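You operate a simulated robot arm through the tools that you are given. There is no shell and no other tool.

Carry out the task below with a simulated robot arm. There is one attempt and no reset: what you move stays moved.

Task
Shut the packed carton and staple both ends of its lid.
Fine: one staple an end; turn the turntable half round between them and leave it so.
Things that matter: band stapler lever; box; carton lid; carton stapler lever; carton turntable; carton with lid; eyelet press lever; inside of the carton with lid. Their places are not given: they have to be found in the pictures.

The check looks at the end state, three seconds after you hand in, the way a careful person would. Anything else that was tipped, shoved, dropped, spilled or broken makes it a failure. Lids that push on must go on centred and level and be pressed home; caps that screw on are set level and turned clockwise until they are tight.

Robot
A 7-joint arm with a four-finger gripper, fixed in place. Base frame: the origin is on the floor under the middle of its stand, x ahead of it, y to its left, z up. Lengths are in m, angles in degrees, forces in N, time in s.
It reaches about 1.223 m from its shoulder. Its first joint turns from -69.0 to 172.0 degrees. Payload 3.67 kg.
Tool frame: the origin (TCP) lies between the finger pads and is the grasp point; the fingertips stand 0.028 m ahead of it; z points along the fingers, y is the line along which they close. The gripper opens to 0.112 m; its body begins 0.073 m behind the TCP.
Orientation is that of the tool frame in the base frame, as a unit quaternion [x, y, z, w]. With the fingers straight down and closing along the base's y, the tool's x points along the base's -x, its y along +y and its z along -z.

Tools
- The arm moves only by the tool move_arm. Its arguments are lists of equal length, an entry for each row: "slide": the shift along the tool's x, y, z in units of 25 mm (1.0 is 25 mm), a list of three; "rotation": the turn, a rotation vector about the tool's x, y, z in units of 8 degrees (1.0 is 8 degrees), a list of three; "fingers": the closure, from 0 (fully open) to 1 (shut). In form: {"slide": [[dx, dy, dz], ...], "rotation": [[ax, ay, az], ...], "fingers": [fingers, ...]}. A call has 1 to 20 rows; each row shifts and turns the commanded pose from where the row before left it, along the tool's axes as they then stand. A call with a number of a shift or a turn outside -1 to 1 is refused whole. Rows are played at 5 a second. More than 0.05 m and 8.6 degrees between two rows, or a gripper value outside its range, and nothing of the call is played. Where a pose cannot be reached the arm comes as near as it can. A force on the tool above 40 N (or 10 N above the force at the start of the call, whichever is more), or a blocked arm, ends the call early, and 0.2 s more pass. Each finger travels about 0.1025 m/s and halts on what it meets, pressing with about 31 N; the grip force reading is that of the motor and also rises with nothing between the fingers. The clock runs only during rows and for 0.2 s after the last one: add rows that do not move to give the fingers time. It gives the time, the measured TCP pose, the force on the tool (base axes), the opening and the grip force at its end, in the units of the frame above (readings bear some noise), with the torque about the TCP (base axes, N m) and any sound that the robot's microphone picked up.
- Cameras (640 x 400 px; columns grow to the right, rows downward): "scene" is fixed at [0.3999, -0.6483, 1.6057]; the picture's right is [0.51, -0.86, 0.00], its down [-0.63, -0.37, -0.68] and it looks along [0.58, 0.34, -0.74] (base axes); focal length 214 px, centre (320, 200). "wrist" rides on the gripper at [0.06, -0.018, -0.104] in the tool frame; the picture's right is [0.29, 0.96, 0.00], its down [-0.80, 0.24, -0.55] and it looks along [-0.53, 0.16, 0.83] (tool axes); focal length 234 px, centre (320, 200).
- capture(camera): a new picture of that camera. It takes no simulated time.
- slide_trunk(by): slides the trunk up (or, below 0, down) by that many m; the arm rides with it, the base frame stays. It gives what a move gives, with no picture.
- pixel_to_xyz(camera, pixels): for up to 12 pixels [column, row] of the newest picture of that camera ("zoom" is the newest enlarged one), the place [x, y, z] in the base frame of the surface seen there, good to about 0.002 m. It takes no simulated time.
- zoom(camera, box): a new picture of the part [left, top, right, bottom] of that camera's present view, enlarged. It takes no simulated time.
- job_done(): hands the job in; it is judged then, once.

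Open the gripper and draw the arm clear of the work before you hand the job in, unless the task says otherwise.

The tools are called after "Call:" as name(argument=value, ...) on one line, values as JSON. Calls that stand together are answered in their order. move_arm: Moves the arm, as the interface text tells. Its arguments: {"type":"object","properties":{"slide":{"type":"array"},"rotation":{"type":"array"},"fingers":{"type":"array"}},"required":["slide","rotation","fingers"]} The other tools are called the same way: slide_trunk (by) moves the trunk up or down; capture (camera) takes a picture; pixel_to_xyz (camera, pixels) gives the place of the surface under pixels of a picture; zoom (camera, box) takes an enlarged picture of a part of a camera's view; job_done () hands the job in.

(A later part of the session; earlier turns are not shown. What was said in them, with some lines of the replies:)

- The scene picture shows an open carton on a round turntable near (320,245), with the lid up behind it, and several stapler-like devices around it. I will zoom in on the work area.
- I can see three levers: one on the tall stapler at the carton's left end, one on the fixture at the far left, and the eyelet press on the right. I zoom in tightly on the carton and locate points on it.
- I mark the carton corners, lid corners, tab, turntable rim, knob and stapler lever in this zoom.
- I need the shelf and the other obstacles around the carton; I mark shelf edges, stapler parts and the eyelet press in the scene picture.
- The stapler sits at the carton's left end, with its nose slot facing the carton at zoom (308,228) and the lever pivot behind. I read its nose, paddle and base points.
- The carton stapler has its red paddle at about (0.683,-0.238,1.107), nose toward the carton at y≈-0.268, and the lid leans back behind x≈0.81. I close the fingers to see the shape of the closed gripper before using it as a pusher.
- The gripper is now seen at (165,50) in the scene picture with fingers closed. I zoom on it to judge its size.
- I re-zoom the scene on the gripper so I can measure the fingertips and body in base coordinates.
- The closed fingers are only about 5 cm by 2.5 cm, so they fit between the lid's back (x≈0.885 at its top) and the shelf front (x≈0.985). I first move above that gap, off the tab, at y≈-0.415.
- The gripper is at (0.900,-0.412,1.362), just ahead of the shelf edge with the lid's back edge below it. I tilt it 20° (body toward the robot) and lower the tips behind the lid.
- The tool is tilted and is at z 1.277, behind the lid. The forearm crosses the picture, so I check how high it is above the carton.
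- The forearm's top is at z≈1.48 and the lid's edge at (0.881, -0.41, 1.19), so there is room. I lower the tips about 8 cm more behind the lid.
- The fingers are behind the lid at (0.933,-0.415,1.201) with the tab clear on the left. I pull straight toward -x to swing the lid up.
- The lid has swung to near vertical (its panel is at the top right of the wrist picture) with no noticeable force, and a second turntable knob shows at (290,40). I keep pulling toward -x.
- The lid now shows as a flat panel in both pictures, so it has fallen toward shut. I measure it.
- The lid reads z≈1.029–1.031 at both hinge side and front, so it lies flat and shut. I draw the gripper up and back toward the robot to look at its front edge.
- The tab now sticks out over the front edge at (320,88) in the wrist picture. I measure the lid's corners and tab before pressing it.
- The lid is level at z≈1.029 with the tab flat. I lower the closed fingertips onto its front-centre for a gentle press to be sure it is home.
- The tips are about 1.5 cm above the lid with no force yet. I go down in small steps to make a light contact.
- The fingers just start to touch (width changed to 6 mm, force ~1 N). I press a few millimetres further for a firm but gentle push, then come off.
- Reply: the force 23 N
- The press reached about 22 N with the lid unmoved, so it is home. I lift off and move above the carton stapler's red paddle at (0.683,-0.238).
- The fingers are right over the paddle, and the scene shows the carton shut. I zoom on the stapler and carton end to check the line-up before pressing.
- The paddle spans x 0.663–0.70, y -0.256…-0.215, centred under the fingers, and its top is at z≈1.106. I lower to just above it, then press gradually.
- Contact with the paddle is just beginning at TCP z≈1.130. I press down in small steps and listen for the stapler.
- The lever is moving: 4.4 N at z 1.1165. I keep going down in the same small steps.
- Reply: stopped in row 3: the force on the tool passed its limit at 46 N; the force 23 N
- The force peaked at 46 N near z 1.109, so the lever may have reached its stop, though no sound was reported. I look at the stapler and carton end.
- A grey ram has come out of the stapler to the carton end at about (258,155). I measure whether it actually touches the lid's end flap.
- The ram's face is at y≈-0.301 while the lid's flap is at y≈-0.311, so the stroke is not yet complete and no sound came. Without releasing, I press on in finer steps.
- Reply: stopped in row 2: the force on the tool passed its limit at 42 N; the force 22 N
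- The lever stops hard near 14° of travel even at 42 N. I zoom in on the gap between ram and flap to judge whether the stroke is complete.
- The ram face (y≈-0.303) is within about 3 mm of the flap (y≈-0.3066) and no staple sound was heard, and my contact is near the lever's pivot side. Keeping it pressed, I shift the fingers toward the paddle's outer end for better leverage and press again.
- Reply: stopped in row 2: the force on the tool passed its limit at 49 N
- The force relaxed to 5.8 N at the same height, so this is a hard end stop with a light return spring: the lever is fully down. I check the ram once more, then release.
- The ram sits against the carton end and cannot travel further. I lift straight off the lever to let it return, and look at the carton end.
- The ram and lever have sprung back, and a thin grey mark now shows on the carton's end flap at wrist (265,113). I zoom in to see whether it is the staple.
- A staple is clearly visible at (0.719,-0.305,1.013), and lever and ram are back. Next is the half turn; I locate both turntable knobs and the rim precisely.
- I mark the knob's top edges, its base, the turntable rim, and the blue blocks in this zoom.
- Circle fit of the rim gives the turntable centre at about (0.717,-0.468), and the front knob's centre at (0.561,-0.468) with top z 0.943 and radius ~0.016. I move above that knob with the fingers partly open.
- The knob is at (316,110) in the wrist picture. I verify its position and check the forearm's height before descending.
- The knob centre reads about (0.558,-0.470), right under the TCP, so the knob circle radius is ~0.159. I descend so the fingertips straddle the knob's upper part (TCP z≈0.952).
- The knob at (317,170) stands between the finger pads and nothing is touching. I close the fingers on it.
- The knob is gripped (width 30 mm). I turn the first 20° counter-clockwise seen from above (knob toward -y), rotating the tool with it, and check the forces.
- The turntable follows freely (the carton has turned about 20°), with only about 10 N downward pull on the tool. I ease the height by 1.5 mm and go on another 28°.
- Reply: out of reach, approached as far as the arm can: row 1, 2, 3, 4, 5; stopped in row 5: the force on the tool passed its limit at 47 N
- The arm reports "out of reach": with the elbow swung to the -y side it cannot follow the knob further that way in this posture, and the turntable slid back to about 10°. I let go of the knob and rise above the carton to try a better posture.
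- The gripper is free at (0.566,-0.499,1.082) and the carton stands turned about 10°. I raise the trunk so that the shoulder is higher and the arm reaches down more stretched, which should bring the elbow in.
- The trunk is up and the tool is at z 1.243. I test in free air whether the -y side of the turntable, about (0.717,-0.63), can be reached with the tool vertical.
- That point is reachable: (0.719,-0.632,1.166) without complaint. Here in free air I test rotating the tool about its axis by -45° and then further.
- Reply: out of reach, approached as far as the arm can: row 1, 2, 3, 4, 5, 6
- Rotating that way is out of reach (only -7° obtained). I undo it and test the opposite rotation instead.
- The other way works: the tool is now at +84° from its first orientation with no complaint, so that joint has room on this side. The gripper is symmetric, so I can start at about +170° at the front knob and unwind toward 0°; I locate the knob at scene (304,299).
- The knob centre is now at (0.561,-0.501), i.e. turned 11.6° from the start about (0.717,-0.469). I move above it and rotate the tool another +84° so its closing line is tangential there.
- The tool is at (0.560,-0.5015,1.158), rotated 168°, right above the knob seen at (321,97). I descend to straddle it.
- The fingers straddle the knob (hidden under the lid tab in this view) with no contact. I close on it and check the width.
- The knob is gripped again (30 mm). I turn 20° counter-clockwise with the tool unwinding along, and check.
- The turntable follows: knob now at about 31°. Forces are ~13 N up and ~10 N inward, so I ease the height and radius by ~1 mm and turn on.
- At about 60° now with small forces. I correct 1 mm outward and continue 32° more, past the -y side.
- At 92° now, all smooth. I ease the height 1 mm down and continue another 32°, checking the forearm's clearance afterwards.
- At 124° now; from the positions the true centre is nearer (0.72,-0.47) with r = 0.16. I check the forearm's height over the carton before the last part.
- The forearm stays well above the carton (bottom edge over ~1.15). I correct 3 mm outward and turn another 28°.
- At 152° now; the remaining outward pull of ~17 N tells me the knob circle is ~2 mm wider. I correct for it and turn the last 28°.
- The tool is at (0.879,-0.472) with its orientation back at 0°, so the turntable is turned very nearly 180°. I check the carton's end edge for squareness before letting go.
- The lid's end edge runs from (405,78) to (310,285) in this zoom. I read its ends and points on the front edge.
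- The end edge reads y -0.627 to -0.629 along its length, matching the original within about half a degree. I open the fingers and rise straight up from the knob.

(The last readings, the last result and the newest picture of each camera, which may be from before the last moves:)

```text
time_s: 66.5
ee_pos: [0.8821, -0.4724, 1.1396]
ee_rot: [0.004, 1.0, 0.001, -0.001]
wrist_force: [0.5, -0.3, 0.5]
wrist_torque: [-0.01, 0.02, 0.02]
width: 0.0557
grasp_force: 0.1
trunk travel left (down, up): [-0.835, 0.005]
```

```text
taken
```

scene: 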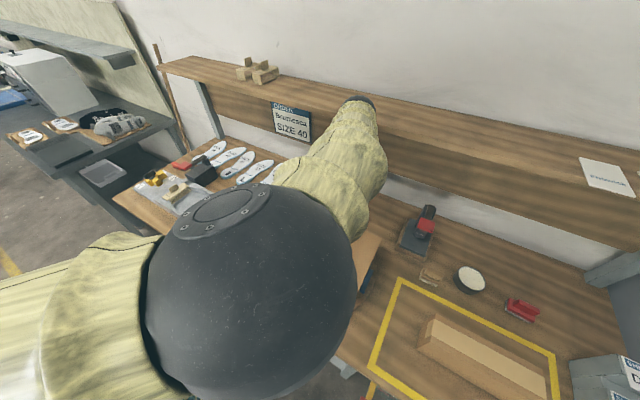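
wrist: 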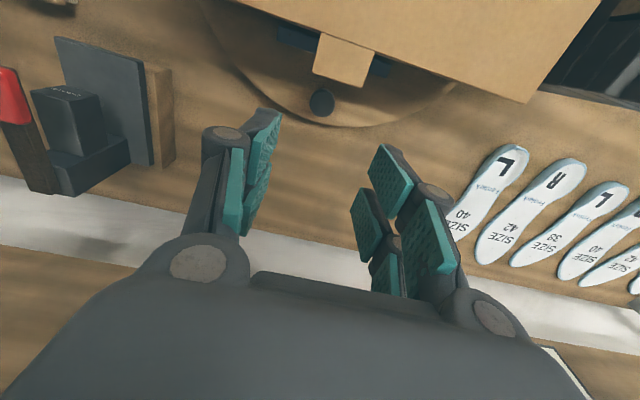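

The rear knob now stands free at (321,103) and the gripper is clear at z 1.14. I move over the carton to above the stapler paddle again, closing the fingers on the way.

Call:
move_arm(slide=[[0, 0, -0.9], [0, 0, -0.9], [0, 0, -0.6], [0.742, 0.855, 0], [0.742, 0.855, 0], [0.742, 0.855, 0], [0.742, 0.855, 0], [0.742, 0.855, 0], [0.742, 0.855, 0], [0.742, 0.855, 0], [0.742, 0.855, 0], [0.742, 0.855, 0], [0.742, 0.855, 0], [0.742, 0.855, 0], [0, 0, 0]], rotation=[[0, 0, 0], [0, 0, 0], [0, 0, 0], [0, 0, 0], [0, 0, 0], [0, 0, 0], [0, 0, 0], [0, 0, 0], [0, 0, 0], [0, 0, 0], [0, 0, 0], [0, 0, 0], [0, 0, 0], [0, 0, 0], [0, 0, 0]], fingers=[0.5, 0.5, 0.5, 0.5, 0.5, 1, 1, 1, 1, 1, 1, 1, 1, 1, 1])

Call:
capture(camera="scene")

Call:
capture(camera="wrist")

```text
time_s: 69.7
ee_pos: [0.6774, -0.2344, 1.1995]
ee_rot: [0.004, 1.0, 0.0, -0.001]
wrist_force: [0.5, -0.4, 0.3]
wrist_torque: [0.02, 0.03, -0.03]
width: 0.0
grasp_force: 31.2
trunk travel left (down, up): [-0.835, 0.005]
```

```text
taken
```

scene: 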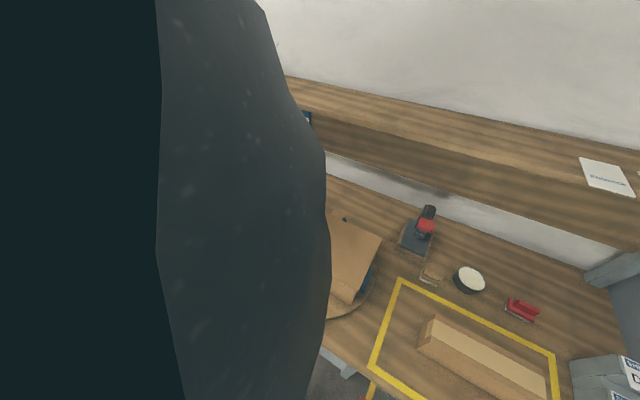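

```text
taken
```

wrist: 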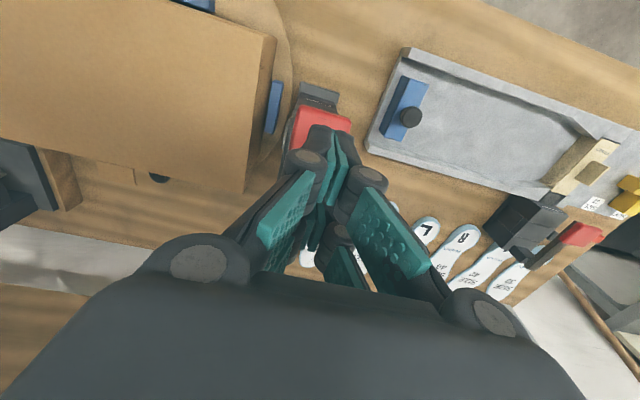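

The fingers are again above the paddle and the carton's new end faces the stapler. I measure that end's edge to confirm it is square and in the same place as the first end was.

Call:
pixel_to_xyz(camera="wrist", pixels=[[272, 50], [266, 80], [258, 115], [252, 145], [245, 180], [330, 115], [300, 140], [350, 120], [250, 60], [225, 170]])

Call:
zoom(camera="wrist", box=[220, 20, 360, 200])

```text
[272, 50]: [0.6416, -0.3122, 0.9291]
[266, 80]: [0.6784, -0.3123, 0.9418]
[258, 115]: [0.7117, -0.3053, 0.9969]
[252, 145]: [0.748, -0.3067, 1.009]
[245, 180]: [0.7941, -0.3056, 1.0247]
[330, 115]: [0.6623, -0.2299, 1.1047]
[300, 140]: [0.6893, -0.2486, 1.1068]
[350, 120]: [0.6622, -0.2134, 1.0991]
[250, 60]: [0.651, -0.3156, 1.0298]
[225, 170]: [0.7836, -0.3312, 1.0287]
```

```text
2.22 times, centred on (290, 110) of wrist
```

zoom: 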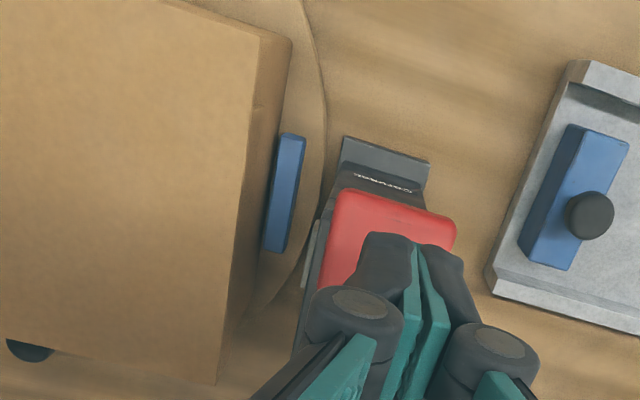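

The new end flap lies at y≈-0.306 along its length, square to the stapler just as the first was. I lower to the paddle.

Call:
move_arm(slide=[[0, -0.12, 0.7], [0, 0, 0.7], [0, 0, 0.6], [0, 0, 0.4], [0, 0, 0.2], [0, 0, 0.2], [0, 0, 0]], rotation=[[0, 0, 0], [0, 0, 0], [0, 0, 0], [0, 0, 0], [0, 0, 0], [0, 0, 0], [0, 0, 0]], fingers=[1, 1, 1, 1, 1, 1, 1])

```text
time_s: 71.2
ee_pos: [0.6781, -0.2378, 1.1301]
ee_rot: [0.003, 1.0, -0.001, -0.002]
wrist_force: [-0.3, 0.6, 2.3]
wrist_torque: [-0.01, -0.04, 0.04]
width: 0.0059
grasp_force: 35.7
trunk travel left (down, up): [-0.835, 0.005]
```

Contact with the paddle at z≈1.130, as before. I press it down smoothly in one stroke to its stop.

Call:
move_arm(slide=[[0, 0, 0.2], [0, 0, 0.2], [0, 0, 0.2], [0, 0, 0.2], [0, 0, 0.2], [0, 0, 0.15], [0, 0, 0]], rotation=[[0, 0, 0], [0, 0, 0], [0, 0, 0], [0, 0, 0], [0, 0, 0], [0, 0, 0], [0, 0, 0]], fingers=[1, 1, 1, 1, 1, 1, 1])

Call:
capture(camera="wrist")

Call:
zoom(camera="wrist", box=[200, 80, 380, 200])

```text
time_s: 72.6
ee_pos: [0.6786, -0.237, 1.1093]
ee_rot: [0.002, 1.0, 0.001, 0.005]
wrist_force: [-8.9, -2.6, 24.8]
wrist_torque: [-0.06, -0.32, -0.03]
width: 0.0062
grasp_force: 35.7
trunk travel left (down, up): [-0.835, 0.005]
stopped in row 6: the force on the tool passed its limit at 46 N (the readings are from after the stop); the commanded pose is now the measured one
```

```text
taken
```

wrist: 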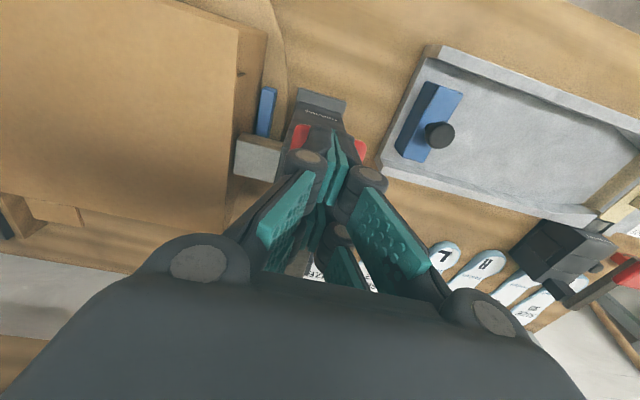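

```text
3.33 times, centred on (290, 140) of wrist
```

zoom: 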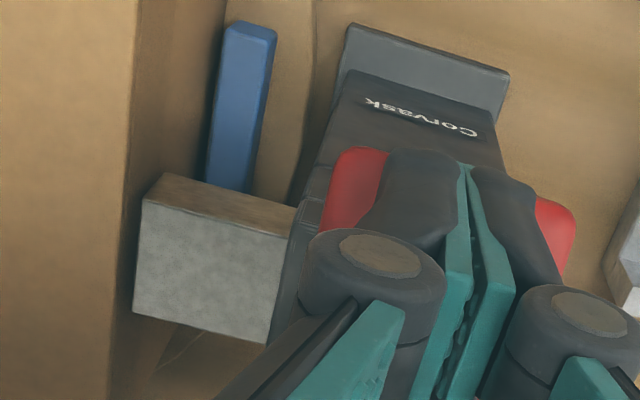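

The lever met the same hard stop and the ram is out at the carton end, as with the first staple. I lift off to let it return and look for the staple.

Call:
move_arm(slide=[[0, 0, -0.3], [0, 0, -0.5], [0, 0, -0.8], [0, 0, -1], [0, 0, -1], [0, 0, -1], [0, 0, -1], [0, 0, 0]], rotation=[[0, 0, 0], [0, 0, 0], [0, 0.07, 0], [0, 0, 0], [0, 0, 0], [0, 0, 0], [0, 0, 0], [0, 0, 0]], fingers=[1, 1, 1, 1, 1, 1, 1, 1])

Call:
capture(camera="wrist")

Call:
zoom(camera="wrist", box=[230, 70, 310, 150])

```text
time_s: 74.4
ee_pos: [0.6806, -0.2384, 1.2481]
ee_rot: [0.004, 1.0, 0.0, -0.003]
wrist_force: [-0.3, 0.7, 0.0]
wrist_torque: [0.01, 0.03, 0.0]
width: 0.0001
grasp_force: 36.1
trunk travel left (down, up): [-0.835, 0.005]
```

```text
taken
```

wrist: 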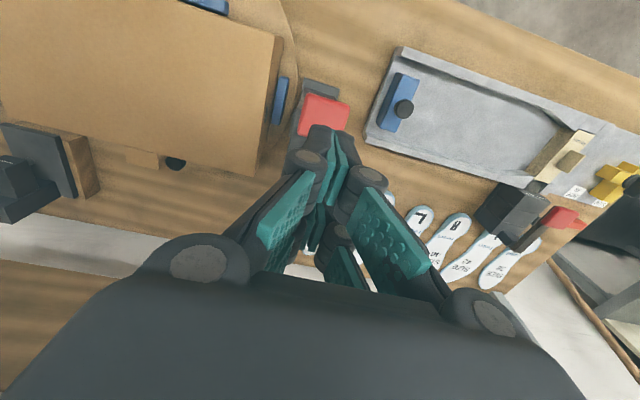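

```text
5.00 times, centred on (270, 110) of wrist
```

zoom: 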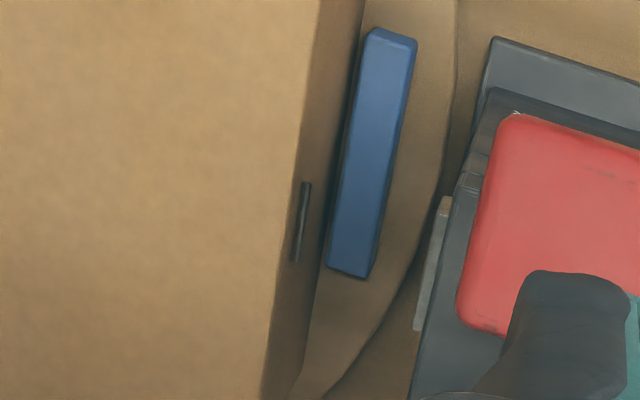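

A staple now shows on the second end at zoom (302,222), and lever and ram are back at rest. I draw the arm up and back toward the robot and open the gripper.

Call:
move_arm(slide=[[0.3, 0, -0.93], [0.5, 0, -0.93], [0.7, 0, -0.93], [0.7, 0, -0.93], [0.7, 0, -0.93], [0.7, 0, -0.93], [0.7, 0, -0.93], [0.7, 0, -0.93], [0.7, 0, -0.93], [0.7, 0.2, -0.5], [0, 0, 0]], rotation=[[0, 0, 0], [0, 0, 0], [0, 0, 0], [0, 0, 0], [0, 0, 0], [0, 0, 0], [0, 0, 0], [0, 0, 0], [0, 0, 0], [0, 0, 0], [0, 0, 0]], fingers=[1, 1, 1, 1, 0.5, 0, 0, 0, 0, 0, 0])

Call:
capture(camera="scene")

Call:
capture(camera="wrist")

```text
time_s: 76.8
ee_pos: [0.5233, -0.2328, 1.4704]
ee_rot: [0.004, 1.0, 0.001, -0.003]
wrist_force: [-0.3, -0.3, -0.1]
wrist_torque: [0.02, 0.02, 0.02]
width: 0.1121
grasp_force: 0.1
trunk travel left (down, up): [-0.835, 0.005]
```

```text
taken
```

scene: 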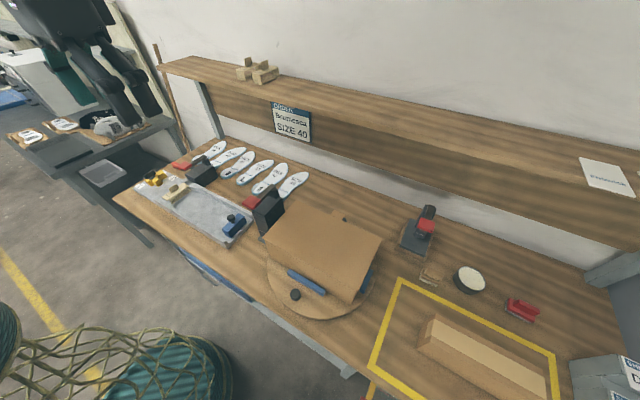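

```text
taken
```

wrist: 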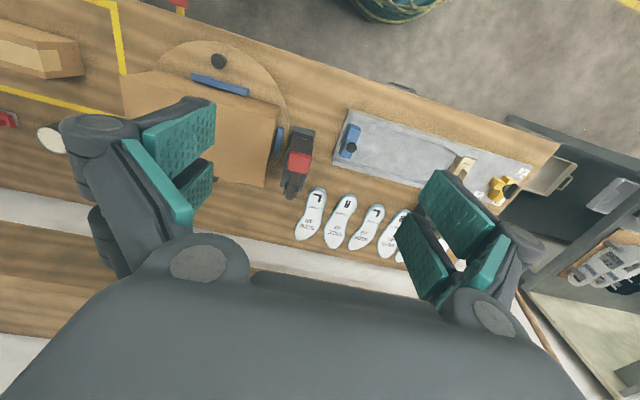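

The arm is clear and the gripper open. I zoom the scene on the carton to check the lid, the turntable angle and the first staple on the -y end.

Call:
zoom(camera="scene", box=[250, 190, 400, 330])

Call:
pixel_to_xyz(camera="zoom", pixels=[[147, 115], [217, 48], [478, 139], [395, 302], [300, 75], [180, 150], [320, 250], [415, 150], [300, 210], [430, 230], [168, 283], [260, 170]])

Call:
zoom(camera="scene", box=[340, 230, 390, 310])

```text
2.86 times, centred on (325, 260) of scene
```

zoom: 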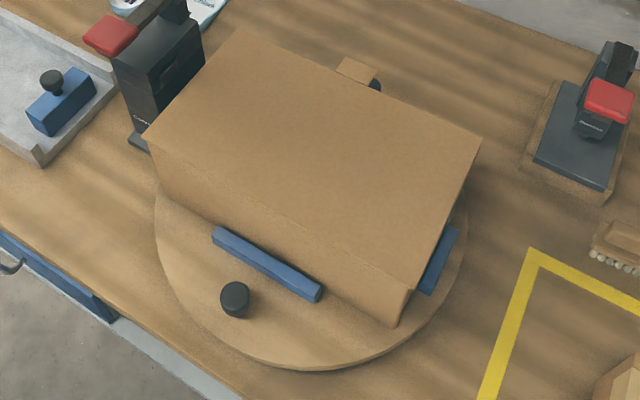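

```text
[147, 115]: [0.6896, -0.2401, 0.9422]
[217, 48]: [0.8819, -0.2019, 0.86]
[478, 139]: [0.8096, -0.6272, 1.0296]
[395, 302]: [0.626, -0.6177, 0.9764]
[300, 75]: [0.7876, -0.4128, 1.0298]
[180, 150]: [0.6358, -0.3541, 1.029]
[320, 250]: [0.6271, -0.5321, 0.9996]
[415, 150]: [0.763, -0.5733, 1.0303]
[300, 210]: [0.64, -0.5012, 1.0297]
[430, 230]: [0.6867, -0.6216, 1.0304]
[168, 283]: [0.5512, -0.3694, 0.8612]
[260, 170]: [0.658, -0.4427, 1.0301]
```

```text
5.00 times, centred on (365, 270) of scene
```

zoom: 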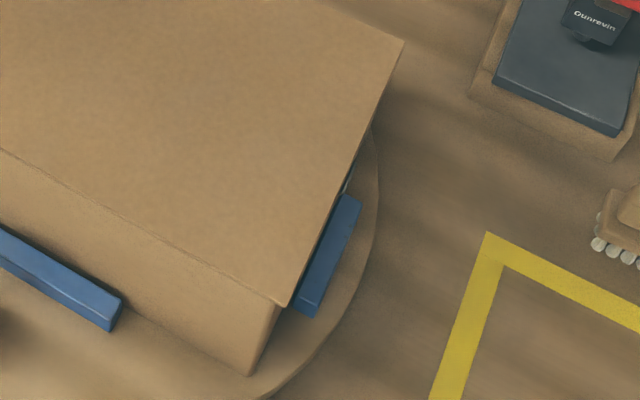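

The lid is flat at z 1.030 throughout, and the first staple's edge shows as a dark sliver on the -y end at (345,187). I check the final turntable angle with the knob and front edge positions.

Call:
zoom(camera="scene", box=[250, 200, 390, 320])

Call:
pixel_to_xyz(camera="zoom", pixels=[[127, 148], [160, 166], [200, 188], [250, 215], [300, 243], [350, 270], [395, 294], [211, 315], [211, 322], [390, 300], [440, 215], [475, 150]])

```text
3.33 times, centred on (320, 260) of scene
```

zoom: 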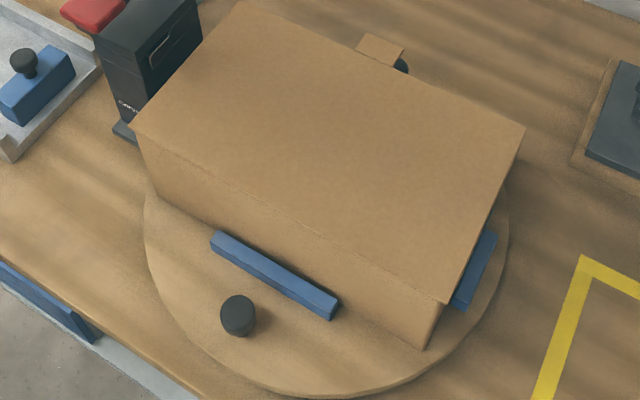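

```text
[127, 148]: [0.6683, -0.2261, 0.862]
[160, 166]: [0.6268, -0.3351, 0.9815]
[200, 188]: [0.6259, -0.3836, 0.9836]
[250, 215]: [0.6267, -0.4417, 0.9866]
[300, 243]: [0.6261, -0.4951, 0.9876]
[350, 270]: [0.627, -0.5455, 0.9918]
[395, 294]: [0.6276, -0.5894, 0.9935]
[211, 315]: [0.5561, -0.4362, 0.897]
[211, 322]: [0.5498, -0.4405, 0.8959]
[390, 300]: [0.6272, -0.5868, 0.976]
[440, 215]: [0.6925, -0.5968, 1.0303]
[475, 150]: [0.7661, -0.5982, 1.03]
```

The carton's front face reads x = 0.626–0.628 along its whole length, so it is square after the half turn. Both ends are stapled, the lid is shut, the arm is clear with the gripper open, and nothing else has moved, so I hand in.

Call:
job_done()

```text
The job is handed in.
```

The carton is shut, with one staple in each end of the lid, and the turntable is turned half round and left there. I have handed the job in.

- **Lid:** it lies flat at z ≈ 1.03 m everywhere I measured. I pressed it down once, reaching about 22 N, before stapling.
- **Staples:** I worked the carton stapler lever once at each end, down to its stop. The microphone picked up no sound either time, so I checked the pictures. A staple shows clearly on each end flap after its stroke. From the final view the first one is only a dark sliver.
- **Lever press:** during the first press the force limit cut the move short three times. I kept the lever down throughout, and only one staple is visible there.
- **Turntable:** the first attempt stopped at about 10° because the wrist ran out of travel. I re-gripped the same knob the other way round and finished the half turn. The carton's front face is now square to the stapler within the camera's accuracy.
- **Surroundings:** nothing else looks moved in the last pictures. The arm is drawn clear with the gripper open, and the trunk is 0.16 m higher than at the start.
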